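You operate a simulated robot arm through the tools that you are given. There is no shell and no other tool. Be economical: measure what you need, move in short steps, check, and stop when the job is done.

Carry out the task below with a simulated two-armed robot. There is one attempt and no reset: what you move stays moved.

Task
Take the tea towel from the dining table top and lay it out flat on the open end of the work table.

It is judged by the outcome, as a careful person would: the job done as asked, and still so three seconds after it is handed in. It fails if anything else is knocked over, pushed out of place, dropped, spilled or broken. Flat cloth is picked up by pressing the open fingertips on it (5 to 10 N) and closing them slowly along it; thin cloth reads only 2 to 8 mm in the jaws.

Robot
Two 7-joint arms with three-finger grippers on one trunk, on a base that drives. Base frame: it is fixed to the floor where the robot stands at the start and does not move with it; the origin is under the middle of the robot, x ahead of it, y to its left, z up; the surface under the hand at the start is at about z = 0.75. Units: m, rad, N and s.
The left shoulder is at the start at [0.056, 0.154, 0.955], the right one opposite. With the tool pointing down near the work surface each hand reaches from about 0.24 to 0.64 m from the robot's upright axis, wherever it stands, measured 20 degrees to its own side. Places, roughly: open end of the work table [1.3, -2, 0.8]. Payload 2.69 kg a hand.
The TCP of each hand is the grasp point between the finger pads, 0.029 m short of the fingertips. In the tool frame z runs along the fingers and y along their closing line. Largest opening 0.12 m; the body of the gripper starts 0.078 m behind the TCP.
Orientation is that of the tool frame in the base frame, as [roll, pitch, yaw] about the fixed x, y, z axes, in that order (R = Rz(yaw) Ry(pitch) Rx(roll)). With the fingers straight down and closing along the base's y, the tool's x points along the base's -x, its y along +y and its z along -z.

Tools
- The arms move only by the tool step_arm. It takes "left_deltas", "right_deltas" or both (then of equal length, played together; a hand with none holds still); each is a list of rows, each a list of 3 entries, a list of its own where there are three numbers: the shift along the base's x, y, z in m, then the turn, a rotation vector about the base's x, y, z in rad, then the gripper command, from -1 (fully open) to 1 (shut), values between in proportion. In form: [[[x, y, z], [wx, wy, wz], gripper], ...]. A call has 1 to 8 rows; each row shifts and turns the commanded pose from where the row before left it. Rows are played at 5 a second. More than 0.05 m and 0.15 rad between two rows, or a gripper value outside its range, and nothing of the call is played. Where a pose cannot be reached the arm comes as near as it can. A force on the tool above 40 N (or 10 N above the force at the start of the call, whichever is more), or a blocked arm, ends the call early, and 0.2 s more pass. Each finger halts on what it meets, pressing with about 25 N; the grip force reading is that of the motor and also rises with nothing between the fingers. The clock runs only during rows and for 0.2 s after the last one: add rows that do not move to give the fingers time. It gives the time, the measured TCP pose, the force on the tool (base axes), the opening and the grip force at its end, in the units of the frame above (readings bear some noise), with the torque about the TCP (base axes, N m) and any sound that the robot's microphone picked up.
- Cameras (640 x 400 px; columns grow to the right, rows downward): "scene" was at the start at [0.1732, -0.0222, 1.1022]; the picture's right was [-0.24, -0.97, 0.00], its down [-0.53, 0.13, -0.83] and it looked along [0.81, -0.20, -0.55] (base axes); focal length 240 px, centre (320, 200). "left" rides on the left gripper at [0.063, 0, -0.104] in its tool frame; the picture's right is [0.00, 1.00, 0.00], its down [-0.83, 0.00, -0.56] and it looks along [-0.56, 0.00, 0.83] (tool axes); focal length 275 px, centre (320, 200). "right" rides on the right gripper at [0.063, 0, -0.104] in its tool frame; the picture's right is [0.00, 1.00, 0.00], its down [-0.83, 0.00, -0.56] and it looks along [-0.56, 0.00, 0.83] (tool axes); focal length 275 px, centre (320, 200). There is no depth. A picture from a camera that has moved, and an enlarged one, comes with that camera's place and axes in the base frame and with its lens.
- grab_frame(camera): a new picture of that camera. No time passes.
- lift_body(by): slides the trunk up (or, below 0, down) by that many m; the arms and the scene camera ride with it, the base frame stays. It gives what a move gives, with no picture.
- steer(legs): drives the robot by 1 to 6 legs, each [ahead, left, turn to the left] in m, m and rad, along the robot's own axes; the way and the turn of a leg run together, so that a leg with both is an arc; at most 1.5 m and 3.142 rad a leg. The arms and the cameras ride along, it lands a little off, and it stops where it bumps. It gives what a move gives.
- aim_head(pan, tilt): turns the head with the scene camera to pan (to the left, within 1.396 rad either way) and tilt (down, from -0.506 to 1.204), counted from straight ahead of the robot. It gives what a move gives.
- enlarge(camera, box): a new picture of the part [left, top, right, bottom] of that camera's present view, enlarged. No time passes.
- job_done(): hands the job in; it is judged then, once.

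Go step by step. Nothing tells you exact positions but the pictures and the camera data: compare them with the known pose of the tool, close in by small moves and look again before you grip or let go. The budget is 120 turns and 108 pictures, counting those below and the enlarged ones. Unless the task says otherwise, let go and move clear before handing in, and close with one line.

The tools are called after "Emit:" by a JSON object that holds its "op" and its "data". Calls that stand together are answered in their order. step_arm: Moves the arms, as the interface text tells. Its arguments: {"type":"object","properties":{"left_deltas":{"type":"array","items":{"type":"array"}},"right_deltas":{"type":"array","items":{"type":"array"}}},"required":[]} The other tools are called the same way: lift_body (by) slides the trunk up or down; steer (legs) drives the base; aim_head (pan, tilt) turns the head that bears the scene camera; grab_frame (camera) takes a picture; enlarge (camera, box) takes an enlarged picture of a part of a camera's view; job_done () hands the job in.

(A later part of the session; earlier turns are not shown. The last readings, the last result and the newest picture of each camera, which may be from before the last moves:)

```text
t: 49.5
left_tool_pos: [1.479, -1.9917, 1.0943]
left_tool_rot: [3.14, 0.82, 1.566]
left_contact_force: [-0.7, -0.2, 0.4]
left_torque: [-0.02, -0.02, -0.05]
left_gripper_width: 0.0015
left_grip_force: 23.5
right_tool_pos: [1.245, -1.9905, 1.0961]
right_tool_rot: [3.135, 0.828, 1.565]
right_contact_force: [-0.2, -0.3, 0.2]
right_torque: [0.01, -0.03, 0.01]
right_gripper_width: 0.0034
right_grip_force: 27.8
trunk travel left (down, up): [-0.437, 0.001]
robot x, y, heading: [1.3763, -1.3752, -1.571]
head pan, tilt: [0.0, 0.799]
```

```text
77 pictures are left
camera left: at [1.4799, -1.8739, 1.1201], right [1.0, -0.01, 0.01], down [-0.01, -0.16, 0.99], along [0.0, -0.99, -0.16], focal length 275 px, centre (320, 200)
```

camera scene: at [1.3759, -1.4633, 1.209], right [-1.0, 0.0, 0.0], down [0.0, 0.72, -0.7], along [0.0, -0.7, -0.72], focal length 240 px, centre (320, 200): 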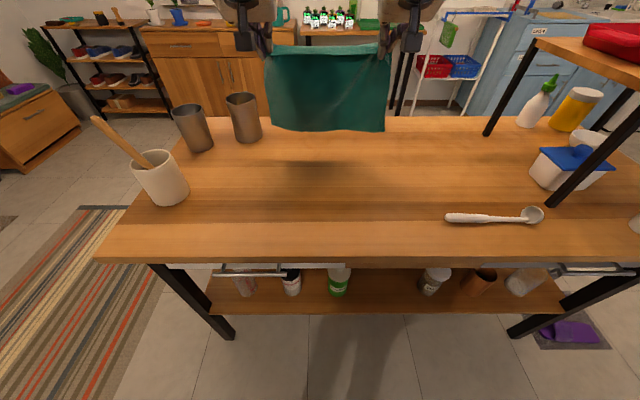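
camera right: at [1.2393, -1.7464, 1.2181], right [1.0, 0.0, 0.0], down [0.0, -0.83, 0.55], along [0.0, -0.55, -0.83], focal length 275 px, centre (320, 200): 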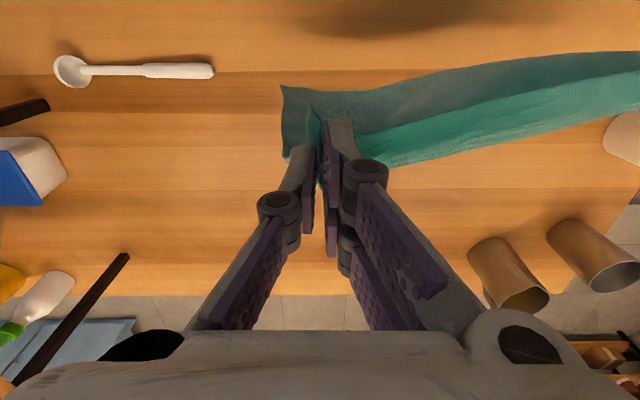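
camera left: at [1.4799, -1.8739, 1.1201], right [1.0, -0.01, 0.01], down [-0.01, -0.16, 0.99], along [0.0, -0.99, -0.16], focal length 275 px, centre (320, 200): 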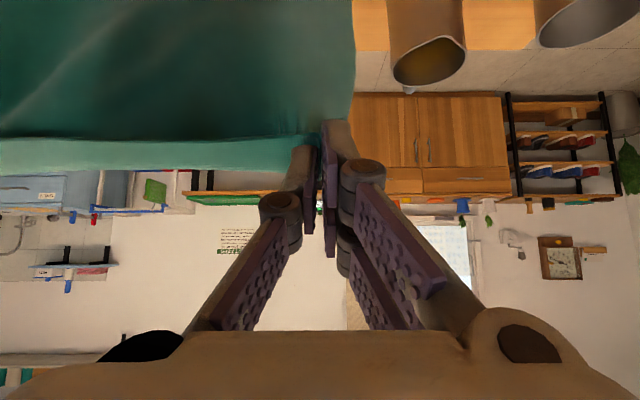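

The towel is out over the far part of the patch, clear of the cups. I let it settle and lower a little to see where the bottom edge is.

Emit:
{"op": "step_arm", "data": {"left_deltas": [[[0, 0, -0.01], [0, 0, 0], 1], [[0, 0, -0.01], [0, 0, 0], 1], [[0, 0, 0], [0, 0, 0], 1], [[0, 0, 0], [0, 0, 0], 1], [[0, 0, 0], [0, 0, 0], 1], [[0, 0, 0], [0, 0, 0], 1]], "right_deltas": [[[0, 0, -0.01], [0, 0, 0], 1], [[0, 0, -0.012], [0, 0, 0], 1], [[0, 0, 0], [0, 0, 0], 1], [[0, 0, 0], [0, 0, 0], 1], [[0, 0, 0], [0, 0, 0], 1], [[0, 0, 0], [0, 0, 0], 1]]}}

Emit:
{"op": "grab_frame", "data": {"camera": "scene"}}

```text
t: 50.9
left_tool_pos: [1.4783, -1.9908, 1.0779]
left_tool_rot: [3.14, 0.823, 1.567]
left_contact_force: [-0.5, -1.6, -0.8]
left_torque: [0.03, -0.02, 0.02]
left_gripper_width: 0.0024
left_grip_force: 26.2
right_tool_pos: [1.2434, -1.988, 1.075]
right_tool_rot: [3.134, 0.829, 1.564]
right_contact_force: [0.2, -1.1, -0.3]
right_torque: [0.05, -0.01, 0.02]
right_gripper_width: 0.0032
right_grip_force: 27.1
trunk travel left (down, up): [-0.437, 0.001]
robot x, y, heading: [1.3739, -1.3733, -1.572]
head pan, tilt: [0.0, 0.799]
```

```text
76 pictures are left
camera scene: at [1.3758, -1.461, 1.2094], right [-1.0, 0.0, 0.0], down [0.0, 0.72, -0.7], along [0.0, -0.7, -0.72], focal length 240 px, centre (320, 200)
```

scene: 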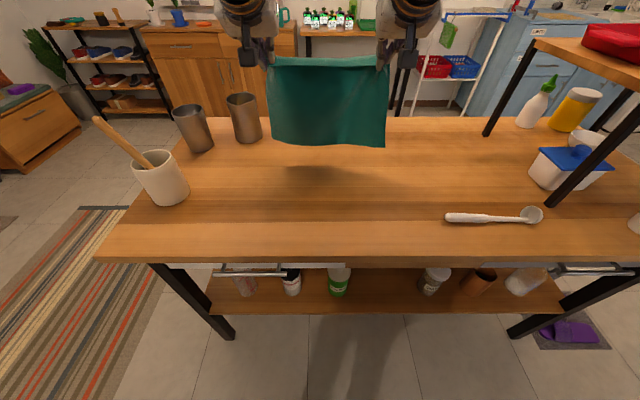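

Bottom edge is ~4 cm above the table at y≈-2.02. Lower until it touches, then begin the diagonal pull-back, untilting gradually.

Emit:
{"op": "step_arm", "data": {"left_deltas": [[[0, 0, -0.023], [0, 0, 0], 1], [[0, 0, -0.02], [0, 0, 0], 1], [[0, 0.014, -0.02], [0.06, 0, 0], 1], [[0, 0.02, -0.02], [0.06, 0, 0], 1], [[0, 0.02, -0.02], [0.06, 0, 0], 1]], "right_deltas": [[[0, 0, -0.02], [0, 0, 0], 1], [[0, 0, -0.02], [0, 0, 0], 1], [[0, 0.014, -0.02], [0.06, 0, 0], 1], [[0, 0.02, -0.02], [0.06, 0, 0], 1], [[0, 0.02, -0.02], [0.06, 0, 0], 1]]}}

Emit:
{"op": "grab_frame", "data": {"camera": "scene"}}

Emit:
{"op": "grab_frame", "data": {"camera": "left"}}

```text
t: 52.1
left_tool_pos: [1.4767, -1.9379, 0.9731]
left_tool_rot: [3.141, 0.641, 1.566]
left_contact_force: [0.7, -0.4, -0.7]
left_torque: [0.02, -0.01, -0.03]
left_gripper_width: 0.0029
left_grip_force: 25.8
right_tool_pos: [1.244, -1.9338, 0.9751]
right_tool_rot: [3.138, 0.648, 1.563]
right_contact_force: [1.5, -0.5, -0.2]
right_torque: [0.0, -0.04, 0.02]
right_gripper_width: 0.0031
right_grip_force: 26.5
trunk travel left (down, up): [-0.437, 0.001]
robot x, y, heading: [1.3739, -1.3792, -1.571]
head pan, tilt: [0.0, 0.799]
```

```text
75 pictures are left
camera scene: at [1.3759, -1.4611, 1.2094], right [-1.0, 0.0, 0.0], down [0.0, 0.72, -0.7], along [0.0, -0.7, -0.72], focal length 240 px, centre (320, 200)
```

scene: 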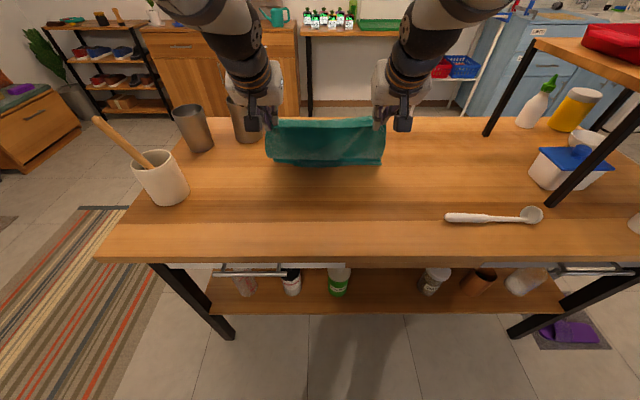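

```text
74 pictures are left
camera left: at [1.479, -1.8251, 1.0182], right [1.0, -0.01, 0.0], down [-0.01, -0.33, 0.94], along [-0.01, -0.94, -0.33], focal length 275 px, centre (320, 200)
```

left: 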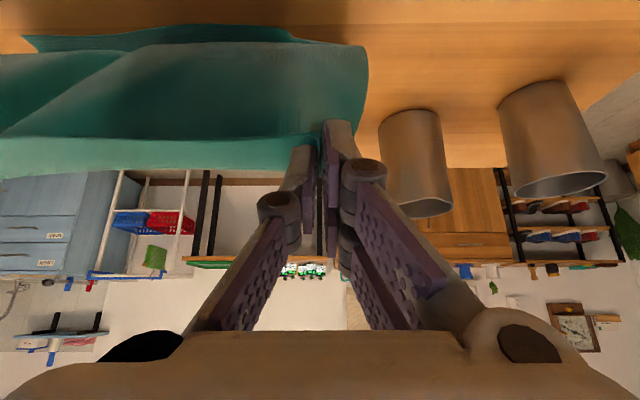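

The bottom edge may be curling toward me; checking closely before continuing.

Emit:
{"op": "enlarge", "data": {"camera": "left", "box": [0, 0, 400, 220]}}

Emit:
{"op": "enlarge", "data": {"camera": "scene", "box": [220, 90, 440, 220]}}

```text
1.60 times, centred on (200, 110) of left
camera zoom: at [1.479, -1.8251, 1.0182], right [1.0, -0.01, 0.0], down [-0.01, -0.33, 0.94], along [-0.01, -0.94, -0.33], focal length 440 px, centre (512, 344)
```

zoom: 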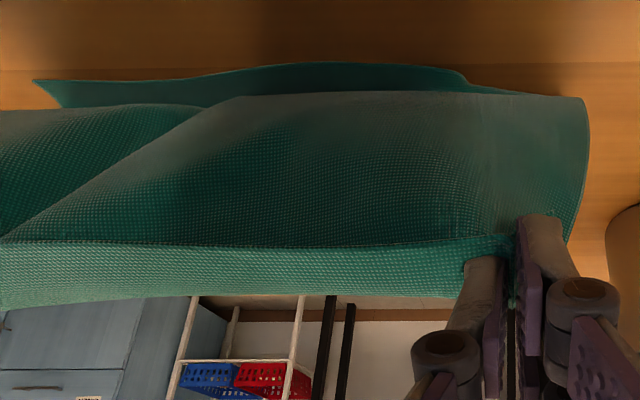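

```text
2.91 times, centred on (330, 155) of scene
camera zoom: at [1.3759, -1.4611, 1.2094], right [-1.0, 0.0, 0.0], down [0.0, 0.72, -0.7], along [0.0, -0.7, -0.72], focal length 698 px, centre (291, 331)
```

zoom: 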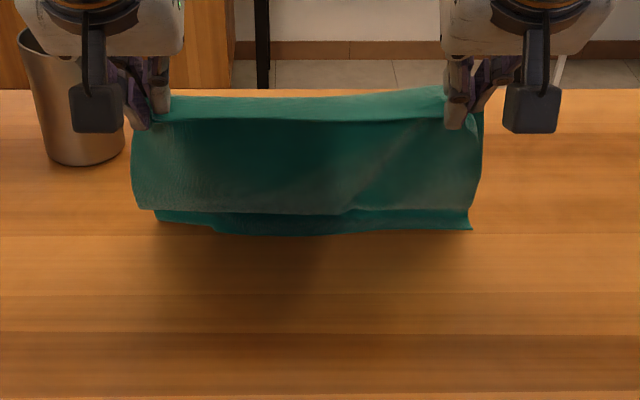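

The bottom 4 cm has tucked under toward me because I lowered straight down. I'll raise it free, go back out, and lower again while already moving back so the edge trails away.

Emit:
{"op": "step_arm", "data": {"left_deltas": [[[0, -0.01, 0.035], [0, 0, 0], 1], [[0, -0.02, 0.035], [-0.05, 0, 0], 1], [[0, -0.025, 0.025], [-0.05, 0, 0], 1], [[0, -0.025, 0.01], [-0.06, 0, 0], 1], [[0, 0, 0], [0, 0, 0], 1], [[0, 0, 0], [0, 0, 0], 1], [[0, 0, 0], [0, 0, 0], 1], [[0, 0, 0], [0, 0, 0], 1]], "right_deltas": [[[0, -0.014, 0.033], [0, 0, 0], 1], [[0, -0.02, 0.035], [-0.05, 0, 0], 1], [[0, -0.025, 0.025], [-0.05, 0, 0], 1], [[0, -0.025, 0.01], [-0.06, 0, 0], 1], [[0, 0, 0], [0, 0, 0], 1], [[0, 0, 0], [0, 0, 0], 1], [[0, 0, 0], [0, 0, 0], 1], [[0, 0, 0], [0, 0, 0], 1]]}}

Emit:
{"op": "grab_frame", "data": {"camera": "scene"}}

```text
t: 53.9
left_tool_pos: [1.4788, -2.0156, 1.0781]
left_tool_rot: [3.141, 0.802, 1.564]
left_contact_force: [0.5, -1.4, 0.9]
left_torque: [0.01, 0.02, 0.02]
left_gripper_width: 0.0026
left_grip_force: 26.5
right_tool_pos: [1.2444, -2.019, 1.0798]
right_tool_rot: [3.137, 0.809, 1.563]
right_contact_force: [0.5, 0.2, -0.8]
right_torque: [0.0, 0.02, -0.06]
right_gripper_width: 0.0024
right_grip_force: 26.8
trunk travel left (down, up): [-0.437, 0.001]
robot x, y, heading: [1.375, -1.3774, -1.568]
head pan, tilt: [0.0, 0.799]
```

```text
71 pictures are left
camera scene: at [1.3758, -1.461, 1.2094], right [-1.0, 0.0, 0.0], down [0.0, 0.72, -0.7], along [0.0, -0.7, -0.72], focal length 240 px, centre (320, 200)
```

scene: 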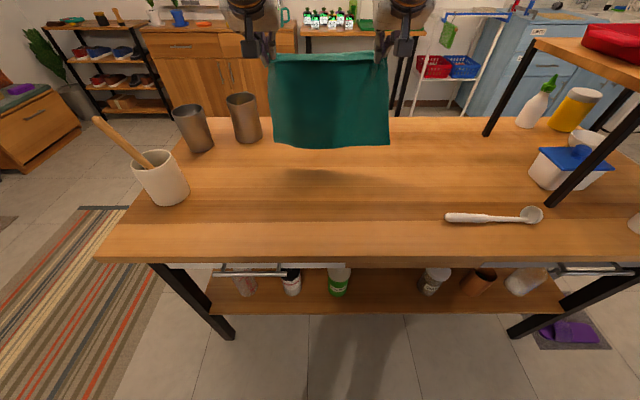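

Now hanging straight again. Following a taut arc: touch down while moving back.

Emit:
{"op": "step_arm", "data": {"left_deltas": [[[0, 0, -0.033], [0, 0, 0], 1], [[0, 0.035, -0.012], [0.06, 0, 0], 1], [[0, 0.045, -0.016], [0.08, 0, 0], 1], [[0, 0.04, -0.02], [0.08, 0, 0], 1], [[0, 0.034, -0.025], [0.08, 0, 0], 1]], "right_deltas": [[[0, 0, -0.035], [0, 0, 0], 1], [[0, 0.038, -0.012], [0.06, 0, 0], 1], [[0, 0.045, -0.016], [0.08, 0, 0], 1], [[0, 0.04, -0.02], [0.08, 0, 0], 1], [[0, 0.034, -0.025], [0.08, 0, 0], 1]]}}

Emit:
{"op": "grab_frame", "data": {"camera": "scene"}}

Emit:
{"op": "grab_frame", "data": {"camera": "left"}}

```text
t: 55.1
left_tool_pos: [1.4791, -1.8626, 0.9748]
left_tool_rot: [3.141, 0.502, 1.569]
left_contact_force: [0.3, -0.4, -0.8]
left_torque: [0.01, 0.01, -0.01]
left_gripper_width: 0.0026
left_grip_force: 24.0
right_tool_pos: [1.2442, -1.861, 0.9715]
right_tool_rot: [3.136, 0.509, 1.566]
right_contact_force: [0.0, 0.6, 0.8]
right_torque: [0.03, -0.04, 0.02]
right_gripper_width: 0.0017
right_grip_force: 23.4
trunk travel left (down, up): [-0.437, 0.001]
robot x, y, heading: [1.3751, -1.3809, -1.576]
head pan, tilt: [0.0, 0.799]
```

```text
70 pictures are left
camera scene: at [1.3759, -1.4608, 1.2094], right [-1.0, 0.0, 0.0], down [0.0, 0.72, -0.7], along [0.0, -0.7, -0.72], focal length 240 px, centre (320, 200)
```

scene: 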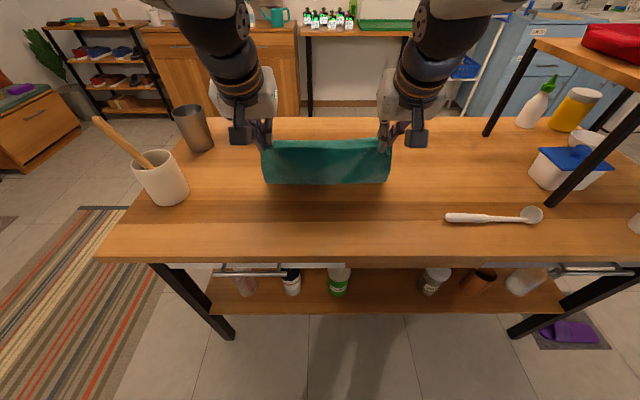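

```text
69 pictures are left
camera left: at [1.4802, -1.7573, 1.0348], right [1.0, -0.01, 0.0], down [-0.01, -0.46, 0.89], along [-0.01, -0.89, -0.46], focal length 275 px, centre (320, 200)
```

left: 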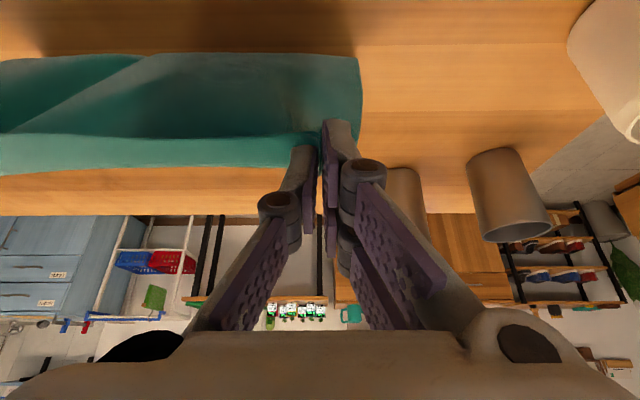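

No tuck this time. Continue the arc down.

Emit:
{"op": "step_arm", "data": {"left_deltas": [[[0, 0.03, -0.03], [0.1, 0, 0], 1], [[0, 0.023, -0.03], [0.1, 0, 0], 1], [[0, 0.016, -0.03], [0.1, 0, 0], 1], [[0, 0.009, -0.025], [0.1, 0, 0], 1]], "right_deltas": [[[0, 0.03, -0.03], [0.1, 0, 0], 1], [[0, 0.023, -0.03], [0.1, 0, 0], 1], [[0, 0.016, -0.03], [0.1, 0, 0], 1], [[0, 0.009, -0.023], [0.1, 0, 0], 1]]}}

Emit:
{"op": "grab_frame", "data": {"camera": "scene"}}

Emit:
{"op": "grab_frame", "data": {"camera": "left"}}

Emit:
{"op": "grab_frame", "data": {"camera": "right"}}

```text
t: 56.1
left_tool_pos: [1.4803, -1.7847, 0.8578]
left_tool_rot: [3.14, 0.101, 1.567]
left_contact_force: [-1.3, 0.0, 0.3]
left_torque: [-0.02, -0.02, 0.0]
left_gripper_width: 0.0017
left_grip_force: 23.9
right_tool_pos: [1.2442, -1.7848, 0.8571]
right_tool_rot: [3.14, 0.106, 1.567]
right_contact_force: [0.8, 0.5, 0.2]
right_torque: [0.0, 0.13, -0.04]
right_gripper_width: 0.003
right_grip_force: 27.0
trunk travel left (down, up): [-0.437, 0.001]
robot x, y, heading: [1.3773, -1.3811, -1.574]
head pan, tilt: [0.0, 0.799]
```

```text
68 pictures are left
camera scene: at [1.3759, -1.4619, 1.2092], right [-1.0, 0.0, 0.0], down [0.0, 0.72, -0.7], along [0.0, -0.7, -0.72], focal length 240 px, centre (320, 200)
```

scene: 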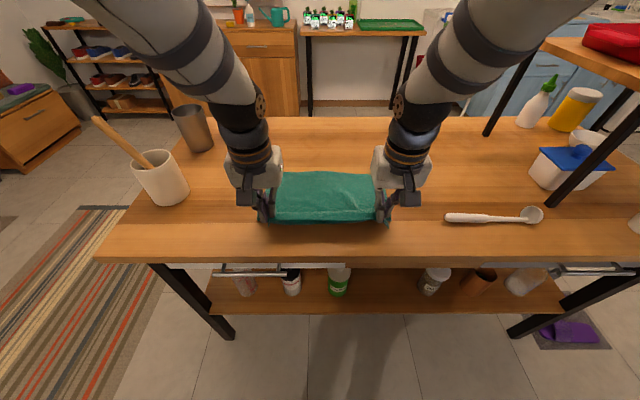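

```text
67 pictures are left
camera left: at [1.4801, -1.7134, 0.9537], right [1.0, -0.01, 0.0], down [-0.01, -0.77, 0.64], along [-0.01, -0.64, -0.77], focal length 275 px, centre (320, 200)
```

left: 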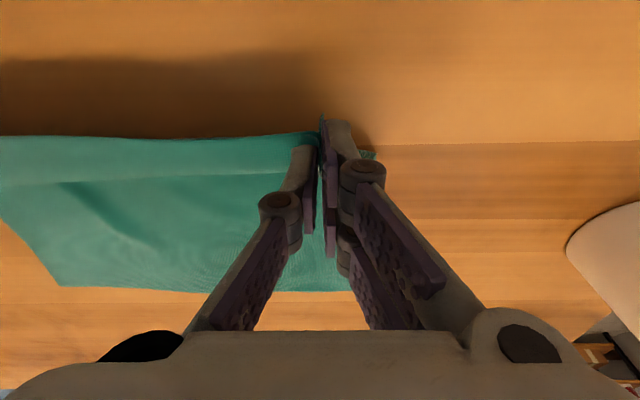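

```text
66 pictures are left
camera right: at [1.2443, -1.7105, 0.9549], right [1.0, 0.0, 0.0], down [0.0, -0.77, 0.64], along [0.0, -0.64, -0.77], focal length 275 px, centre (320, 200)
```

right: 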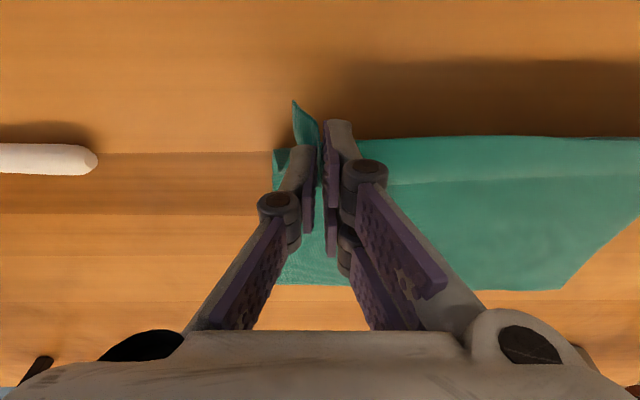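

Nearly flat. Lower the rest until fingertips touch, still easing back.

Emit:
{"op": "step_arm", "data": {"left_deltas": [[[0, 0.006, -0.015], [0.05, 0, 0], 1], [[0, 0.003, -0.008], [0.05, 0, 0], 1], [[0, 0.001, -0.003], [0, 0, 0], 1]], "right_deltas": [[[0, 0.006, -0.015], [0.05, 0, 0], 1], [[0, 0.003, -0.008], [0.05, 0, 0], 1], [[0, 0.001, -0.003], [0, 0, 0], 1]]}}

Emit:
{"op": "grab_frame", "data": {"camera": "left"}}

```text
t: 56.9
left_tool_pos: [1.4784, -1.7746, 0.8322]
left_tool_rot: [3.142, 0.003, 1.569]
left_contact_force: [-1.2, -0.3, 0.3]
left_torque: [-0.03, 0.04, 0.01]
left_gripper_width: 0.0019
left_grip_force: 24.6
right_tool_pos: [1.244, -1.7734, 0.8313]
right_tool_rot: [3.138, 0.008, 1.567]
right_contact_force: [2.4, 0.7, -1.2]
right_torque: [0.05, 0.04, 0.01]
right_gripper_width: 0.003
right_grip_force: 26.3
trunk travel left (down, up): [-0.437, 0.001]
robot x, y, heading: [1.3756, -1.38, -1.572]
head pan, tilt: [0.0, 0.799]
```

```text
65 pictures are left
camera left: at [1.4799, -1.7116, 0.9357], right [1.0, -0.01, 0.0], down [-0.01, -0.83, 0.56], along [-0.01, -0.56, -0.83], focal length 275 px, centre (320, 200)
```

left: 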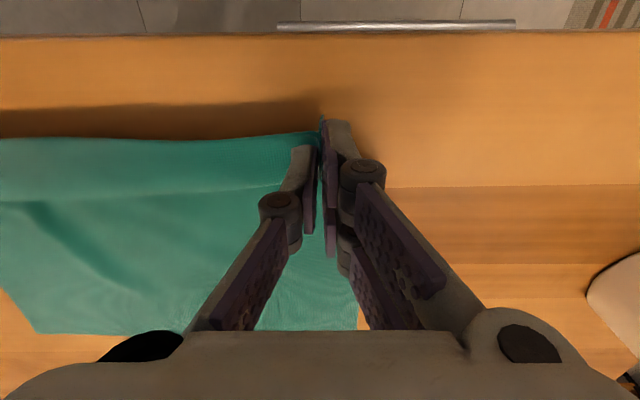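

Fingertips still hover. Lower to touch, then pull back slightly to take up slack.

Emit:
{"op": "step_arm", "data": {"left_deltas": [[[0, 0, -0.004], [0, 0, 0], 1], [[0, 0, -0.003], [0, 0, 0], 1], [[0, 0, -0.002], [0, 0, 0], 1]], "right_deltas": [[[0, 0, -0.004], [0, 0, 0], 1], [[0, 0, -0.003], [0, 0, 0], 1], [[0, 0, -0.002], [0, 0, 0], 1]]}}

```text
t: 57.7
left_tool_pos: [1.4795, -1.7727, 0.8231]
left_tool_rot: [-3.141, 0.002, 1.567]
left_contact_force: [1.6, -0.1, 0.1]
left_torque: [0.05, -0.06, 0.04]
left_gripper_width: 0.002
left_grip_force: 24.5
right_tool_pos: [1.2432, -1.7733, 0.8229]
right_tool_rot: [3.139, 0.007, 1.566]
right_contact_force: [-0.1, -1.0, 1.1]
right_torque: [-0.02, -0.06, 0.0]
right_gripper_width: 0.002
right_grip_force: 22.6
trunk travel left (down, up): [-0.437, 0.001]
robot x, y, heading: [1.376, -1.3763, -1.577]
head pan, tilt: [0.0, 0.799]
```

Emit:
{"op": "step_arm", "data": {"left_deltas": [[[0, 0.005, -0.003], [0, 0, 0], 1], [[0, 0.005, -0.003], [0, 0, 0], 1], [[0, 0.004, -0.002], [0, 0, 0], 1]], "right_deltas": [[[0, 0.005, -0.003], [0, 0, 0], 1], [[0, 0.005, -0.003], [0, 0, 0], 1], [[0, 0.004, -0.002], [0, 0, 0], 1]]}}

Emit:
{"op": "grab_frame", "data": {"camera": "left"}}

Emit:
{"op": "grab_frame", "data": {"camera": "scene"}}

```text
t: 58.5
left_tool_pos: [1.4789, -1.759, 0.8145]
left_tool_rot: [-3.139, 0.002, 1.566]
left_contact_force: [-1.6, -0.1, 1.5]
left_torque: [0.04, 0.06, -0.02]
left_gripper_width: 0.0021
left_grip_force: 25.7
right_tool_pos: [1.244, -1.7596, 0.8142]
right_tool_rot: [3.14, 0.008, 1.566]
right_contact_force: [0.5, 0.1, 0.6]
right_torque: [0.03, -0.12, 0.06]
right_gripper_width: 0.0019
right_grip_force: 23.9
trunk travel left (down, up): [-0.437, 0.001]
robot x, y, heading: [1.3733, -1.3761, -1.574]
head pan, tilt: [0.0, 0.799]
```

```text
64 pictures are left
camera left: at [1.4794, -1.6971, 0.9189], right [1.0, -0.01, 0.0], down [-0.01, -0.83, 0.56], along [-0.01, -0.56, -0.83], focal length 275 px, centre (320, 200)
```

left: 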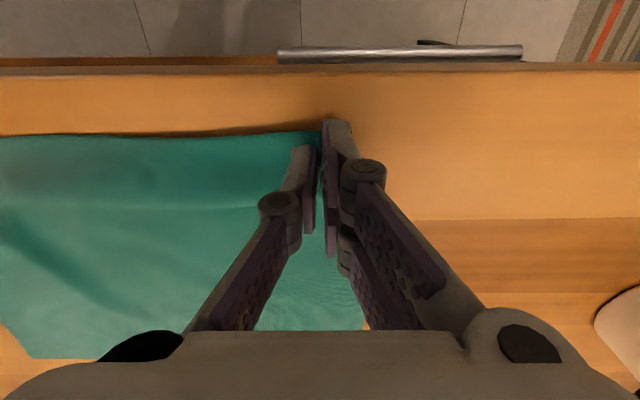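

```text
63 pictures are left
camera scene: at [1.3759, -1.4609, 1.2094], right [-1.0, 0.0, 0.0], down [0.0, 0.72, -0.7], along [0.0, -0.7, -0.72], focal length 240 px, centre (320, 200)
```

scene: 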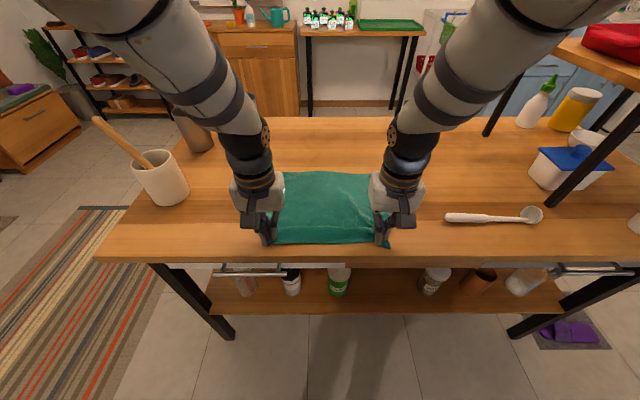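

Far edge is at y≈-2.0 and the cloth is spread ~0.26 m; the table is lower than 0.78. Keep lowering to contact, no more pulling.

Emit:
{"op": "step_arm", "data": {"left_deltas": [[[0, -0.003, -0.004], [0, 0, 0], 1], [[0, -0.002, -0.003], [0, 0, 0], 1], [[0, 0, -0.003], [0, 0, 0], 1], [[0, 0, 0], [0, 0, 0], 1]], "right_deltas": [[[0, -0.003, -0.004], [0, 0, 0], 1], [[0, -0.002, -0.003], [0, 0, 0], 1], [[0, 0, -0.003], [0, 0, 0], 1], [[0, 0, 0], [0, 0, 0], 1]]}}

```text
t: 59.5
left_tool_pos: [1.4779, -1.7641, 0.8087]
left_tool_rot: [-3.14, 0.011, 1.567]
left_contact_force: [-0.3, 0.0, 13.6]
left_torque: [-0.01, 0.0, -0.01]
left_gripper_width: 0.0017
left_grip_force: 24.7
right_tool_pos: [1.2438, -1.7646, 0.8077]
right_tool_rot: [3.14, 0.016, 1.565]
right_contact_force: [1.8, 2.3, 33.0]
right_torque: [-0.07, 0.29, -0.02]
right_gripper_width: 0.0026
right_grip_force: 26.0
trunk travel left (down, up): [-0.437, 0.001]
robot x, y, heading: [1.3753, -1.3819, -1.578]
head pan, tilt: [0.0, 0.799]
```

Contact: table top at z≈0.779. Ease the pressure and open slowly, which spreads the pinched folds back out.

Emit:
{"op": "step_arm", "data": {"left_deltas": [[[0, 0, 0.0005], [0, 0, 0], 1], [[0, 0, 0], [0, 0, 0], 0.9], [[0, 0, 0], [0, 0, 0], 0.75], [[0, 0, 0], [0, 0, 0], 0.6], [[0, 0, 0], [0, 0, 0], 0.45], [[0, 0, 0], [0, 0, 0], 0.3], [[0, 0, 0], [0, 0, 0], 0.17]], "right_deltas": [[[0, 0, 0.002], [0, 0, 0], 1], [[0, 0, 0], [0, 0, 0], 0.9], [[0, 0, 0], [0, 0, 0], 0.75], [[0, 0, 0], [0, 0, 0], 0.6], [[0, 0, 0], [0, 0, 0], 0.45], [[0, 0, 0], [0, 0, 0], 0.3], [[0, 0, 0], [0, 0, 0], 0.17]]}}

Emit:
{"op": "step_arm", "data": {"left_deltas": [[[0, 0, 0.01], [0, 0, 0], 0.17], [[0, 0, 0.03], [0, 0, 0], 0.17], [[0, 0, 0.04], [0, 0, 0], 0.17], [[0, 0, 0.04], [0, 0, 0], 0.17]], "right_deltas": [[[0, 0, 0.01], [0, 0, 0], 0.17], [[0, 0, 0.03], [0, 0, 0], 0.17], [[0, 0, 0.04], [0, 0, 0], 0.17], [[0, 0, 0.04], [0, 0, 0], 0.17]]}}

Emit:
{"op": "grab_frame", "data": {"camera": "left"}}

Emit:
{"op": "grab_frame", "data": {"camera": "right"}}

Emit:
{"op": "grab_frame", "data": {"camera": "scene"}}

```text
t: 61.1
left_tool_pos: [1.4788, -1.764, 0.8041]
left_tool_rot: [3.141, 0.0, 1.567]
left_contact_force: [-0.3, -0.5, 5.7]
left_torque: [-0.05, -0.06, 0.0]
left_gripper_width: 0.053
left_grip_force: 3.5
right_tool_pos: [1.2418, -1.7635, 0.8052]
right_tool_rot: [3.14, 0.008, 1.568]
right_contact_force: [0.9, 0.0, 10.1]
right_torque: [-0.06, -0.09, 0.02]
right_gripper_width: 0.0471
right_grip_force: 7.5
trunk travel left (down, up): [-0.437, 0.001]
robot x, y, heading: [1.3736, -1.3793, -1.575]
head pan, tilt: [0.0, 0.799]
```

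```text
t: 62.1
left_tool_pos: [1.4804, -1.7625, 0.9275]
left_tool_rot: [-3.141, 0.004, 1.568]
left_contact_force: [-0.2, -0.6, -0.5]
left_torque: [-0.02, -0.03, -0.01]
left_gripper_width: 0.0499
left_grip_force: 0.1
right_tool_pos: [1.2411, -1.7642, 0.9279]
right_tool_rot: [3.14, 0.01, 1.567]
right_contact_force: [-0.5, 0.0, 1.0]
right_torque: [0.01, -0.01, 0.0]
right_gripper_width: 0.05
right_grip_force: 0.0
trunk travel left (down, up): [-0.437, 0.001]
robot x, y, heading: [1.3748, -1.378, -1.578]
head pan, tilt: [0.0, 0.799]
```

```text
62 pictures are left
camera left: at [1.4804, -1.7003, 1.0304], right [1.0, -0.01, 0.0], down [-0.01, -0.83, 0.56], along [-0.01, -0.56, -0.83], focal length 275 px, centre (320, 200)
```

left: 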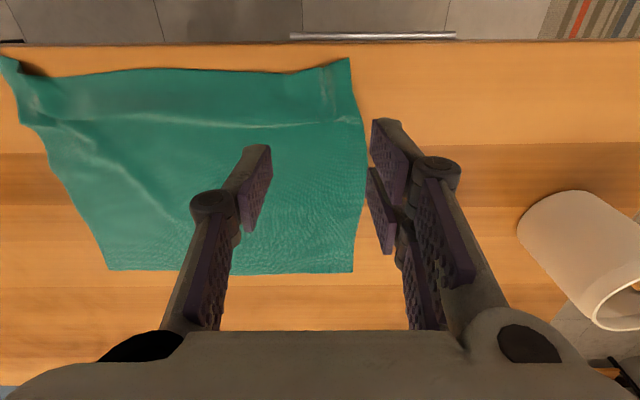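

```text
61 pictures are left
camera right: at [1.2417, -1.7006, 1.0325], right [1.0, 0.0, 0.0], down [0.0, -0.83, 0.56], along [0.0, -0.56, -0.83], focal length 275 px, centre (320, 200)
```

right: 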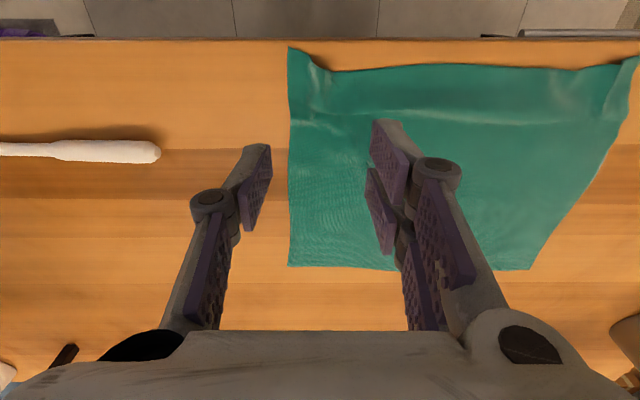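

```text
60 pictures are left
camera scene: at [1.3758, -1.4599, 1.2096], right [-1.0, 0.0, 0.0], down [0.0, 0.72, -0.7], along [0.0, -0.7, -0.72], focal length 240 px, centre (320, 200)
```

scene: 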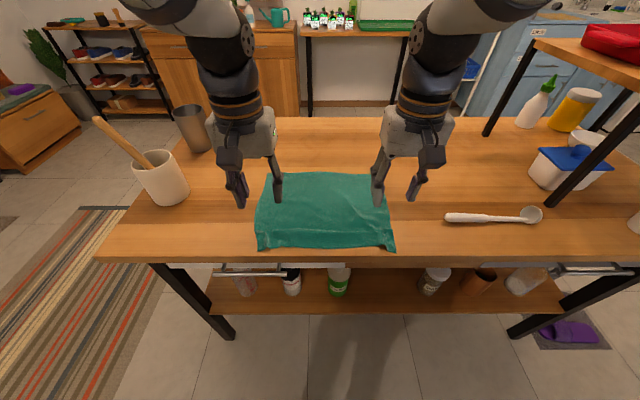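

The towel is nearly flat, but its near edge is only ~1–2 cm from the table's edge. I'll press lightly near its far edge and draw the whole towel ~3.5 cm further onto the table.

Emit:
{"op": "step_arm", "data": {"left_deltas": [[[-0.004, -0.04, 0], [0, 0, 0], 0.17], [[-0.004, -0.04, 0], [0, 0, 0], 0.17], [[-0.004, -0.04, -0.03], [0, 0, 0], 0.17], [[-0.004, -0.04, -0.03], [0, 0, 0], 0.17], [[-0.004, -0.04, -0.03], [0, 0, 0], 0.17], [[0, 0, -0.02], [0, 0, 0], 0.17]], "right_deltas": [[[0.004, -0.04, 0], [0, 0, 0], 0.17], [[0.004, -0.04, 0], [0, 0, 0], 0.17], [[0.004, -0.04, -0.03], [0, 0, 0], 0.17], [[0.004, -0.04, -0.03], [0, 0, 0], 0.17], [[0.004, -0.04, -0.03], [0, 0, 0], 0.17], [[0, 0, -0.02], [0, 0, 0], 0.17]]}}

Emit:
{"op": "grab_frame", "data": {"camera": "left"}}

Emit:
{"op": "grab_frame", "data": {"camera": "scene"}}

```text
refused: row 3 steps farther than a row can; nothing moved
```

```text
59 pictures are left
camera left: at [1.4804, -1.7003, 1.0304], right [1.0, -0.01, 0.0], down [-0.01, -0.83, 0.56], along [-0.01, -0.56, -0.83], focal length 275 px, centre (320, 200)
```

left: 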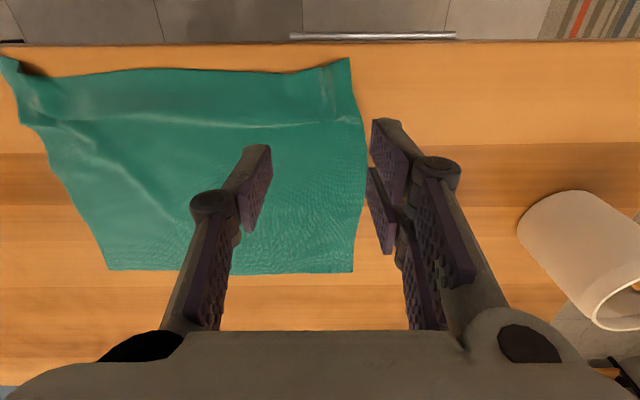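

```text
58 pictures are left
camera scene: at [1.3758, -1.4599, 1.2096], right [-1.0, 0.0, 0.0], down [0.0, 0.72, -0.7], along [0.0, -0.7, -0.72], focal length 240 px, centre (320, 200)
```

scene: 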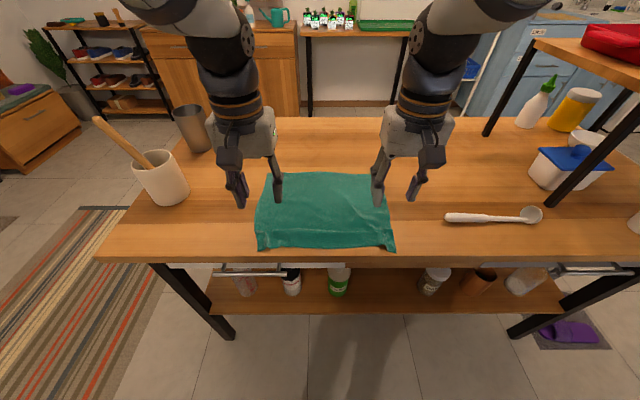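

Same view (a row was too long). Resending with shorter rows.

Emit:
{"op": "step_arm", "data": {"left_deltas": [[[-0.004, -0.04, 0], [0, 0, 0], 0.17], [[-0.004, -0.04, 0], [0, 0, 0], 0.17], [[-0.004, -0.04, -0.02], [0, 0, 0], 0.17], [[-0.004, -0.04, -0.02], [0, 0, 0], 0.17], [[-0.004, -0.04, -0.025], [0, 0, 0], 0.17], [[0, 0, -0.03], [0, 0, 0], 0.17], [[0, 0, -0.015], [0, 0, 0], 0.17]], "right_deltas": [[[0.004, -0.04, 0], [0, 0, 0], 0.17], [[0.004, -0.04, 0], [0, 0, 0], 0.17], [[0.004, -0.04, -0.02], [0, 0, 0], 0.17], [[0.004, -0.04, -0.02], [0, 0, 0], 0.17], [[0.004, -0.04, -0.025], [0, 0, 0], 0.17], [[0, 0, -0.03], [0, 0, 0], 0.17], [[0, 0, -0.015], [0, 0, 0], 0.17]]}}

Emit:
{"op": "grab_frame", "data": {"camera": "left"}}

```text
t: 63.7
left_tool_pos: [1.4744, -1.9288, 0.8153]
left_tool_rot: [-3.14, 0.004, 1.568]
left_contact_force: [-0.1, -0.8, 0.6]
left_torque: [0.01, 0.05, 0.02]
left_gripper_width: 0.0496
left_grip_force: 0.0
left hand out of reach, approached as far as the arm can: row 5
right_tool_pos: [1.2603, -1.9326, 0.8297]
right_tool_rot: [3.14, 0.01, 1.565]
right_contact_force: [0.6, -0.1, 0.5]
right_torque: [-0.04, 0.01, -0.04]
right_gripper_width: 0.05
right_grip_force: 0.1
right hand out of reach, approached as far as the arm can: row 5
trunk travel left (down, up): [-0.437, 0.001]
robot x, y, heading: [1.3737, -1.3796, -1.578]
head pan, tilt: [0.0, 0.799]
```

```text
57 pictures are left
camera left: at [1.4753, -1.866, 0.9183], right [1.0, -0.01, 0.0], down [-0.01, -0.83, 0.56], along [0.0, -0.56, -0.83], focal length 275 px, centre (320, 200)
```

left: 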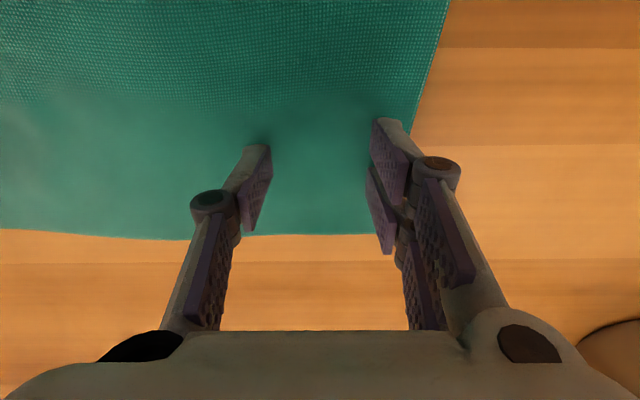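

Reach limit; I tilt the fingers forward for the reach, then press.

Emit:
{"op": "step_arm", "data": {"left_deltas": [[[-0.007, 0, 0.012], [0, 0, 0], 0.17], [[-0.007, 0, 0], [-0.14, 0, 0], 0.17], [[0, 0, 0], [-0.14, 0, 0], 0.17], [[0, 0, 0], [-0.14, 0, 0], 0.17], [[0, 0, 0], [-0.14, 0, 0], 0.17], [[0, -0.01, -0.015], [0, 0, 0], 0.17]], "right_deltas": [[[0, 0, 0], [0, 0, 0], 0.17], [[0, 0, 0], [-0.14, 0, 0], 0.17], [[0, 0, 0], [-0.14, 0, 0], 0.17], [[0, 0, 0], [-0.14, 0, 0], 0.17], [[0, 0, 0], [-0.14, 0, 0], 0.17], [[0, -0.01, -0.015], [0, 0, 0], 0.17]]}}

Emit:
{"op": "grab_frame", "data": {"camera": "scene"}}

```text
t: 65.1
left_tool_pos: [1.4603, -1.9412, 0.8153]
left_tool_rot: [3.141, 0.575, 1.568]
left_contact_force: [1.2, -1.3, 13.7]
left_torque: [-0.03, -0.48, -0.04]
left_gripper_width: 0.0535
left_grip_force: 1.5
right_tool_pos: [1.2603, -1.9428, 0.8158]
right_tool_rot: [3.135, 0.574, 1.568]
right_contact_force: [-0.3, -0.2, 0.5]
right_torque: [0.01, 0.0, -0.03]
right_gripper_width: 0.0498
right_grip_force: 0.1
trunk travel left (down, up): [-0.437, 0.001]
robot x, y, heading: [1.3778, -1.3794, -1.573]
head pan, tilt: [0.0, 0.799]
```

```text
56 pictures are left
camera scene: at [1.3759, -1.4592, 1.2099], right [-1.0, 0.0, 0.0], down [0.0, 0.72, -0.7], along [0.0, -0.7, -0.72], focal length 240 px, centre (320, 200)
```

scene: 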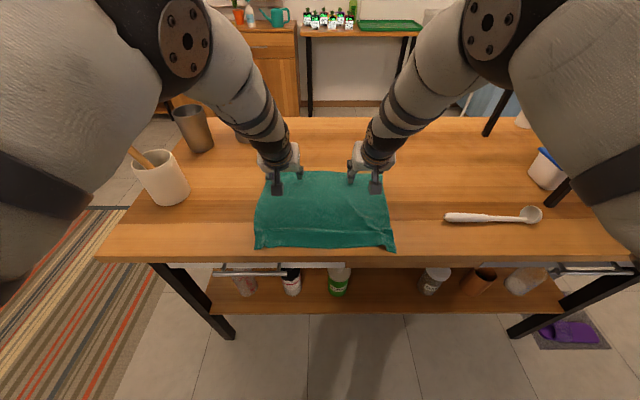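

Left presses at 14 N, right barely touches. Equalise and check.

Emit:
{"op": "step_arm", "data": {"left_deltas": [[[0, 0, 0.001], [0, 0, 0], 0.17], [[0, 0, 0], [0, 0, 0], 0.17]], "right_deltas": [[[0, 0, -0.002], [0, 0, 0], 0.17], [[0, 0, -0.001], [0, 0, 0], 0.17]]}}

```text
t: 65.7
left_tool_pos: [1.4593, -1.9397, 0.8161]
left_tool_rot: [3.14, 0.568, 1.566]
left_contact_force: [1.8, -3.0, 13.6]
left_torque: [-0.1, -0.47, -0.06]
left_gripper_width: 0.0532
left_grip_force: 1.4
right_tool_pos: [1.2608, -1.9435, 0.8156]
right_tool_rot: [3.137, 0.579, 1.567]
right_contact_force: [1.6, 1.8, 17.6]
right_torque: [0.03, -0.63, 0.05]
right_gripper_width: 0.0537
right_grip_force: 2.2
trunk travel left (down, up): [-0.437, 0.001]
robot x, y, heading: [1.3708, -1.3805, -1.573]
head pan, tilt: [0.0, 0.799]
```

Pressing ~14–17 N; ease slightly and draw the towel away from the edge.

Emit:
{"op": "step_arm", "data": {"left_deltas": [[[0, -0.003, 0.0008], [0, 0, 0], 0.17], [[0, -0.006, 0], [0, 0, 0], 0.17], [[0, -0.006, 0], [0, 0, 0], 0.17], [[0, -0.006, 0], [0, 0, 0], 0.17], [[0, -0.006, 0], [0, 0, 0], 0.17], [[0, -0.006, 0], [0, 0, 0], 0.17]], "right_deltas": [[[0, -0.003, 0.0012], [0, 0, 0], 0.17], [[0, -0.006, 0], [0, 0, 0], 0.17], [[0, -0.006, 0], [0, 0, 0], 0.17], [[0, -0.006, 0], [0, 0, 0], 0.17], [[0, -0.006, 0], [0, 0, 0], 0.17], [[0, -0.006, 0], [0, 0, 0], 0.17]]}}

Emit:
{"op": "grab_frame", "data": {"camera": "scene"}}

```text
t: 67.1
left_tool_pos: [1.4581, -1.9733, 0.8115]
left_tool_rot: [-3.141, 0.563, 1.567]
left_contact_force: [-1.2, 0.1, 3.5]
left_torque: [0.05, -0.04, -0.02]
left_gripper_width: 0.0429
left_grip_force: 0.0
right_tool_pos: [1.2592, -1.9751, 0.8096]
right_tool_rot: [3.139, 0.567, 1.565]
right_contact_force: [0.0, 0.4, 2.4]
right_torque: [0.0, -0.09, -0.01]
right_gripper_width: 0.053
right_grip_force: 4.8
trunk travel left (down, up): [-0.437, 0.001]
robot x, y, heading: [1.3737, -1.3752, -1.57]
head pan, tilt: [0.0, 0.799]
```

```text
55 pictures are left
camera scene: at [1.3757, -1.4611, 1.2092], right [-1.0, 0.0, 0.0], down [0.0, 0.72, -0.7], along [0.0, -0.7, -0.72], focal length 240 px, centre (320, 200)
```

scene: 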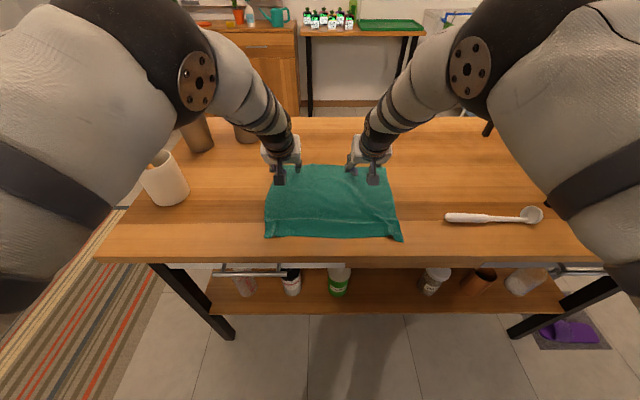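

It slid ~3 cm. Lift off, retract, and inspect.

Emit:
{"op": "step_arm", "data": {"left_deltas": [[[0, 0, 0.01], [0, 0, 0], 0.17], [[0, 0, 0.04], [0, 0, 0], 0.17], [[0, 0.015, 0.04], [0.1, 0, 0], 0.17], [[0.01, 0.03, 0.03], [0.15, 0, 0], 0.17], [[0.02, 0.03, 0.02], [0.15, 0, 0], 0.17], [[0.03, 0.03, 0.02], [0.15, 0, 0], 0.17], [[0.04, 0, 0.02], [0, 0, 0], 0.17]], "right_deltas": [[[0, 0, 0.01], [0, 0, 0], 0.17], [[0, 0, 0.04], [0, 0, 0], 0.17], [[0, 0.015, 0.04], [0.1, 0, 0], 0.17], [[-0.01, 0.03, 0.03], [0.15, 0, 0], 0.17], [[-0.02, 0.03, 0.02], [0.15, 0, 0], 0.17], [[-0.03, 0.03, 0.02], [0.15, 0, 0], 0.17], [[-0.04, 0, 0.02], [0, 0, 0], 0.17]]}}

Emit:
{"op": "enlarge", "data": {"camera": "scene", "box": [220, 140, 440, 280]}}

Emit:
{"op": "grab_frame", "data": {"camera": "right"}}

Emit:
{"op": "grab_frame", "data": {"camera": "left"}}

```text
t: 68.7
left_tool_pos: [1.5603, -1.8679, 0.9934]
left_tool_rot: [-3.14, 0.012, 1.566]
left_contact_force: [-0.1, -0.3, 0.6]
left_torque: [-0.01, -0.01, -0.01]
left_gripper_width: 0.0498
left_grip_force: 0.2
right_tool_pos: [1.1604, -1.8717, 0.9927]
right_tool_rot: [3.137, 0.017, 1.567]
right_contact_force: [-0.7, 0.3, -0.2]
right_torque: [0.01, -0.04, 0.0]
right_gripper_width: 0.0498
right_grip_force: 0.0
trunk travel left (down, up): [-0.437, 0.001]
robot x, y, heading: [1.3784, -1.3777, -1.571]
head pan, tilt: [0.0, 0.799]
```

```text
2.86 times, centred on (330, 210) of scene
camera zoom: at [1.3758, -1.4606, 1.2095], right [-1.0, 0.0, 0.0], down [0.0, 0.72, -0.7], along [0.0, -0.7, -0.72], focal length 685 px, centre (291, 171)
```

zoom: 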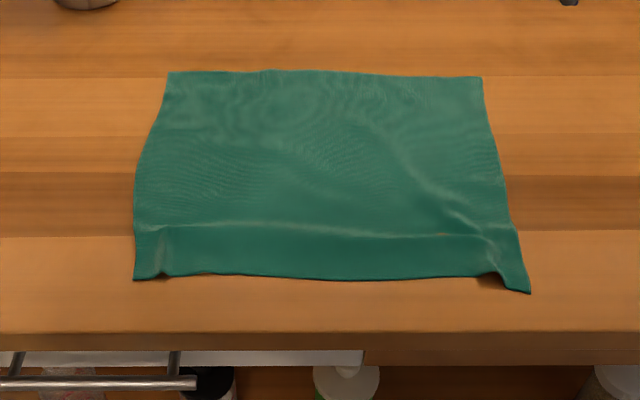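

```text
53 pictures are left
camera right: at [1.1601, -1.8068, 1.0959], right [1.0, 0.0, 0.0], down [0.0, -0.82, 0.57], along [0.0, -0.57, -0.82], focal length 275 px, centre (320, 200)
```

right: 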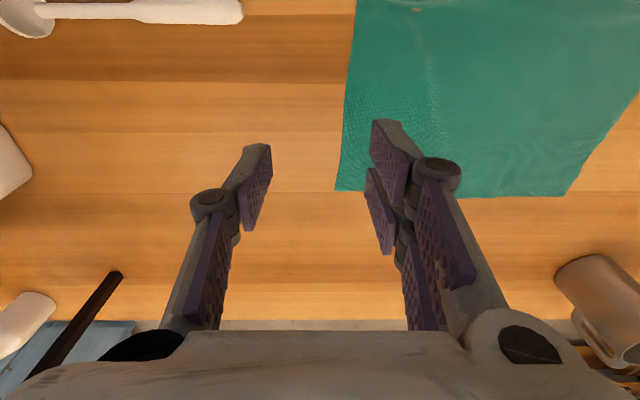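

```text
52 pictures are left
camera left: at [1.5613, -1.8048, 1.0965], right [1.0, -0.01, 0.0], down [-0.01, -0.82, 0.57], along [-0.01, -0.57, -0.82], focal length 275 px, centre (320, 200)
```

left: 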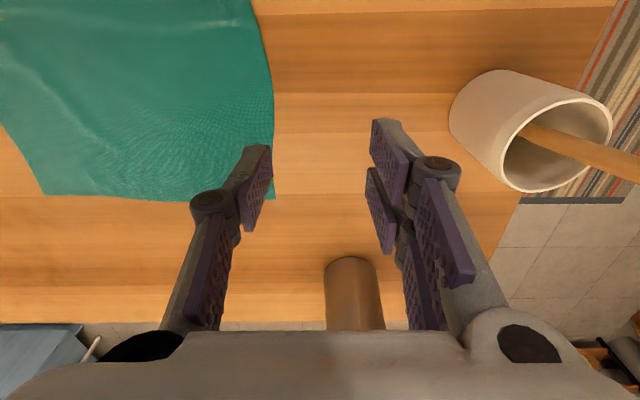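

Lying flat with good margin; only small folds at the near corners. I'll press each near corner with closed fingertips and draw it slightly outward.

Emit:
{"op": "step_arm", "data": {"left_deltas": [[[-0.018, 0.0176, -0.0326], [0, 0, 0], 1], [[-0.018, 0.0176, -0.0326], [0, 0, 0], 1], [[-0.018, 0.0176, -0.0326], [0, 0, 0], 1], [[-0.018, 0.0176, -0.0326], [0, 0, 0], 1], [[-0.018, 0.0176, -0.0326], [0, 0, 0], 1], [[0, 0, -0.014], [0, 0, 0], 1]], "right_deltas": [[[0.013, 0.019, -0.0326], [0, 0, 0], 1], [[0.013, 0.019, -0.0326], [0, 0, 0], 1], [[0.013, 0.019, -0.0326], [0, 0, 0], 1], [[0.013, 0.019, -0.0326], [0, 0, 0], 1], [[0.013, 0.019, -0.0326], [0, 0, 0], 1], [[0, 0, -0.014], [0, 0, 0], 1]]}}

Emit:
{"op": "grab_frame", "data": {"camera": "right"}}

Emit:
{"op": "grab_frame", "data": {"camera": "left"}}

```text
t: 70.1
left_tool_pos: [1.4694, -1.7798, 0.8147]
left_tool_rot: [-3.141, 0.013, 1.568]
left_contact_force: [0.8, 0.8, -0.5]
left_torque: [0.0, 0.01, 0.01]
left_gripper_width: 0.0003
left_grip_force: 25.3
right_tool_pos: [1.2247, -1.7761, 0.8162]
right_tool_rot: [3.141, 0.019, 1.566]
right_contact_force: [0.3, -0.3, -0.4]
right_torque: [0.01, 0.0, 0.01]
right_gripper_width: 0.0
right_grip_force: 25.6
trunk travel left (down, up): [-0.437, 0.001]
robot x, y, heading: [1.3731, -1.3774, -1.579]
head pan, tilt: [0.0, 0.799]
```

```text
51 pictures are left
camera right: at [1.2244, -1.7114, 0.9198], right [1.0, 0.0, 0.0], down [0.0, -0.82, 0.57], along [0.0, -0.57, -0.82], focal length 275 px, centre (320, 200)
```

right: 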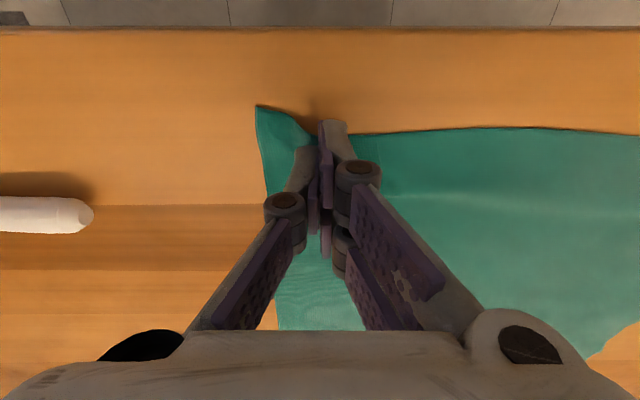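

```text
50 pictures are left
camera left: at [1.4701, -1.7158, 0.9183], right [1.0, -0.01, 0.0], down [-0.01, -0.82, 0.57], along [0.0, -0.57, -0.82], focal length 275 px, centre (320, 200)
```

left: 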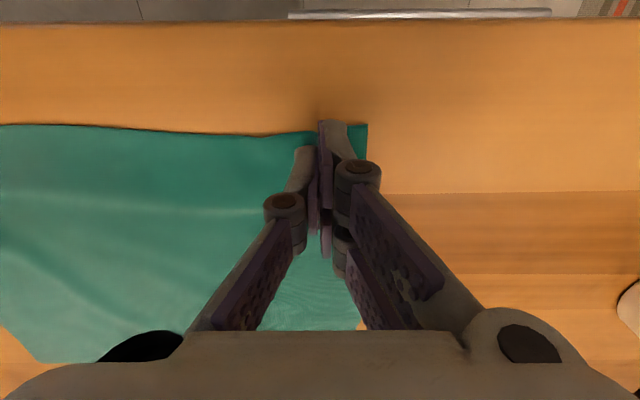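

Both fingertips sit just inside the corners. Press down gently.

Emit:
{"op": "step_arm", "data": {"left_deltas": [[[0, 0, -0.003], [0, 0, 0], 1], [[0, 0, -0.003], [0, 0, 0], 1], [[0, 0, -0.002], [0, 0, 0], 1]], "right_deltas": [[[0, 0, -0.004], [0, 0, 0], 1], [[0, 0, -0.003], [0, 0, 0], 1], [[0, 0, -0.002], [0, 0, 0], 1]]}}

```text
t: 70.9
left_tool_pos: [1.4697, -1.779, 0.8079]
left_tool_rot: [3.141, 0.014, 1.568]
left_contact_force: [0.1, -0.1, 0.5]
left_torque: [0.0, -0.01, 0.01]
left_gripper_width: 0.0001
left_grip_force: 24.5
right_tool_pos: [1.2235, -1.7755, 0.8067]
right_tool_rot: [3.142, 0.021, 1.565]
right_contact_force: [-1.3, 1.2, 7.0]
right_torque: [0.08, 0.01, -0.01]
right_gripper_width: 0.0
right_grip_force: 25.0
trunk travel left (down, up): [-0.437, 0.001]
robot x, y, heading: [1.3762, -1.3754, -1.573]
head pan, tilt: [0.0, 0.799]
```

Emit:
{"op": "step_arm", "data": {"left_deltas": [[[0, 0, -0.002], [0, 0, 0], 1], [[0, 0, -0.001], [0, 0, 0], 1], [[0.004, 0, 0], [0, 0, 0], 1], [[0.004, 0, 0], [0, 0, 0], 1], [[0.004, 0, 0], [0, 0, 0], 1]], "right_deltas": [[[0, 0, 0], [0, 0, 0], 1], [[0, 0, 0], [0, 0, 0], 1], [[-0.005, 0, 0], [0, 0, 0], 1], [[-0.005, 0, 0], [0, 0, 0], 1], [[-0.005, 0, 0], [0, 0, 0], 1]]}}

Emit:
{"op": "grab_frame", "data": {"camera": "right"}}

Emit:
{"op": "grab_frame", "data": {"camera": "left"}}

```text
t: 72.2
left_tool_pos: [1.4774, -1.7826, 0.807]
left_tool_rot: [-3.135, 0.025, 1.567]
left_contact_force: [-4.1, 3.7, 25.3]
left_torque: [0.27, 0.11, 0.04]
left_gripper_width: 0.0002
left_grip_force: 25.5
right_tool_pos: [1.2095, -1.775, 0.8077]
right_tool_rot: [3.14, 0.024, 1.565]
right_contact_force: [-1.3, 0.6, 10.7]
right_torque: [0.07, 0.01, -0.01]
right_gripper_width: 0.0002
right_grip_force: 25.2
trunk travel left (down, up): [-0.437, 0.001]
robot x, y, heading: [1.3759, -1.3787, -1.575]
head pan, tilt: [0.0, 0.799]
stopped in row 5 (left hand): the force on the tool passed its limit at 41 N (the readings are from after the stop); the commanded pose is now the measured one
```

```text
49 pictures are left
camera right: at [1.2093, -1.7099, 0.9109], right [1.0, 0.0, 0.0], down [0.0, -0.82, 0.58], along [0.0, -0.58, -0.82], focal length 275 px, centre (320, 200)
```

right: 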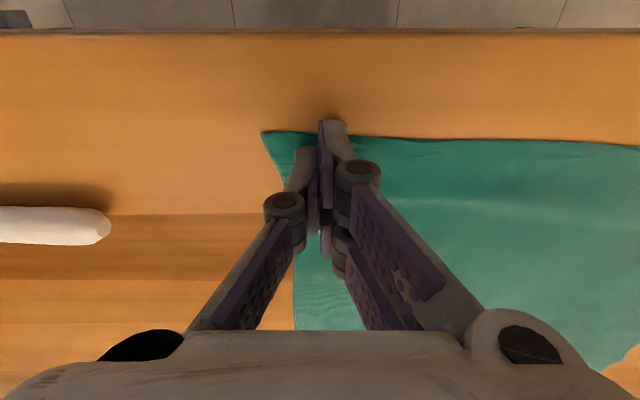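

```text
48 pictures are left
camera left: at [1.48, -1.7169, 0.9097], right [1.0, -0.01, -0.01], down [0.0, -0.82, 0.58], along [-0.01, -0.58, -0.82], focal length 275 px, centre (320, 200)
```

left: 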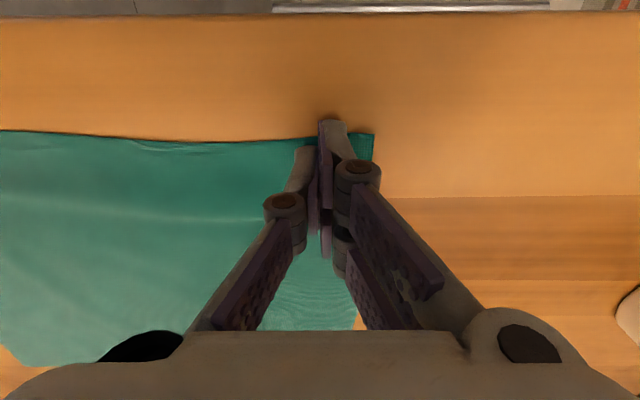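

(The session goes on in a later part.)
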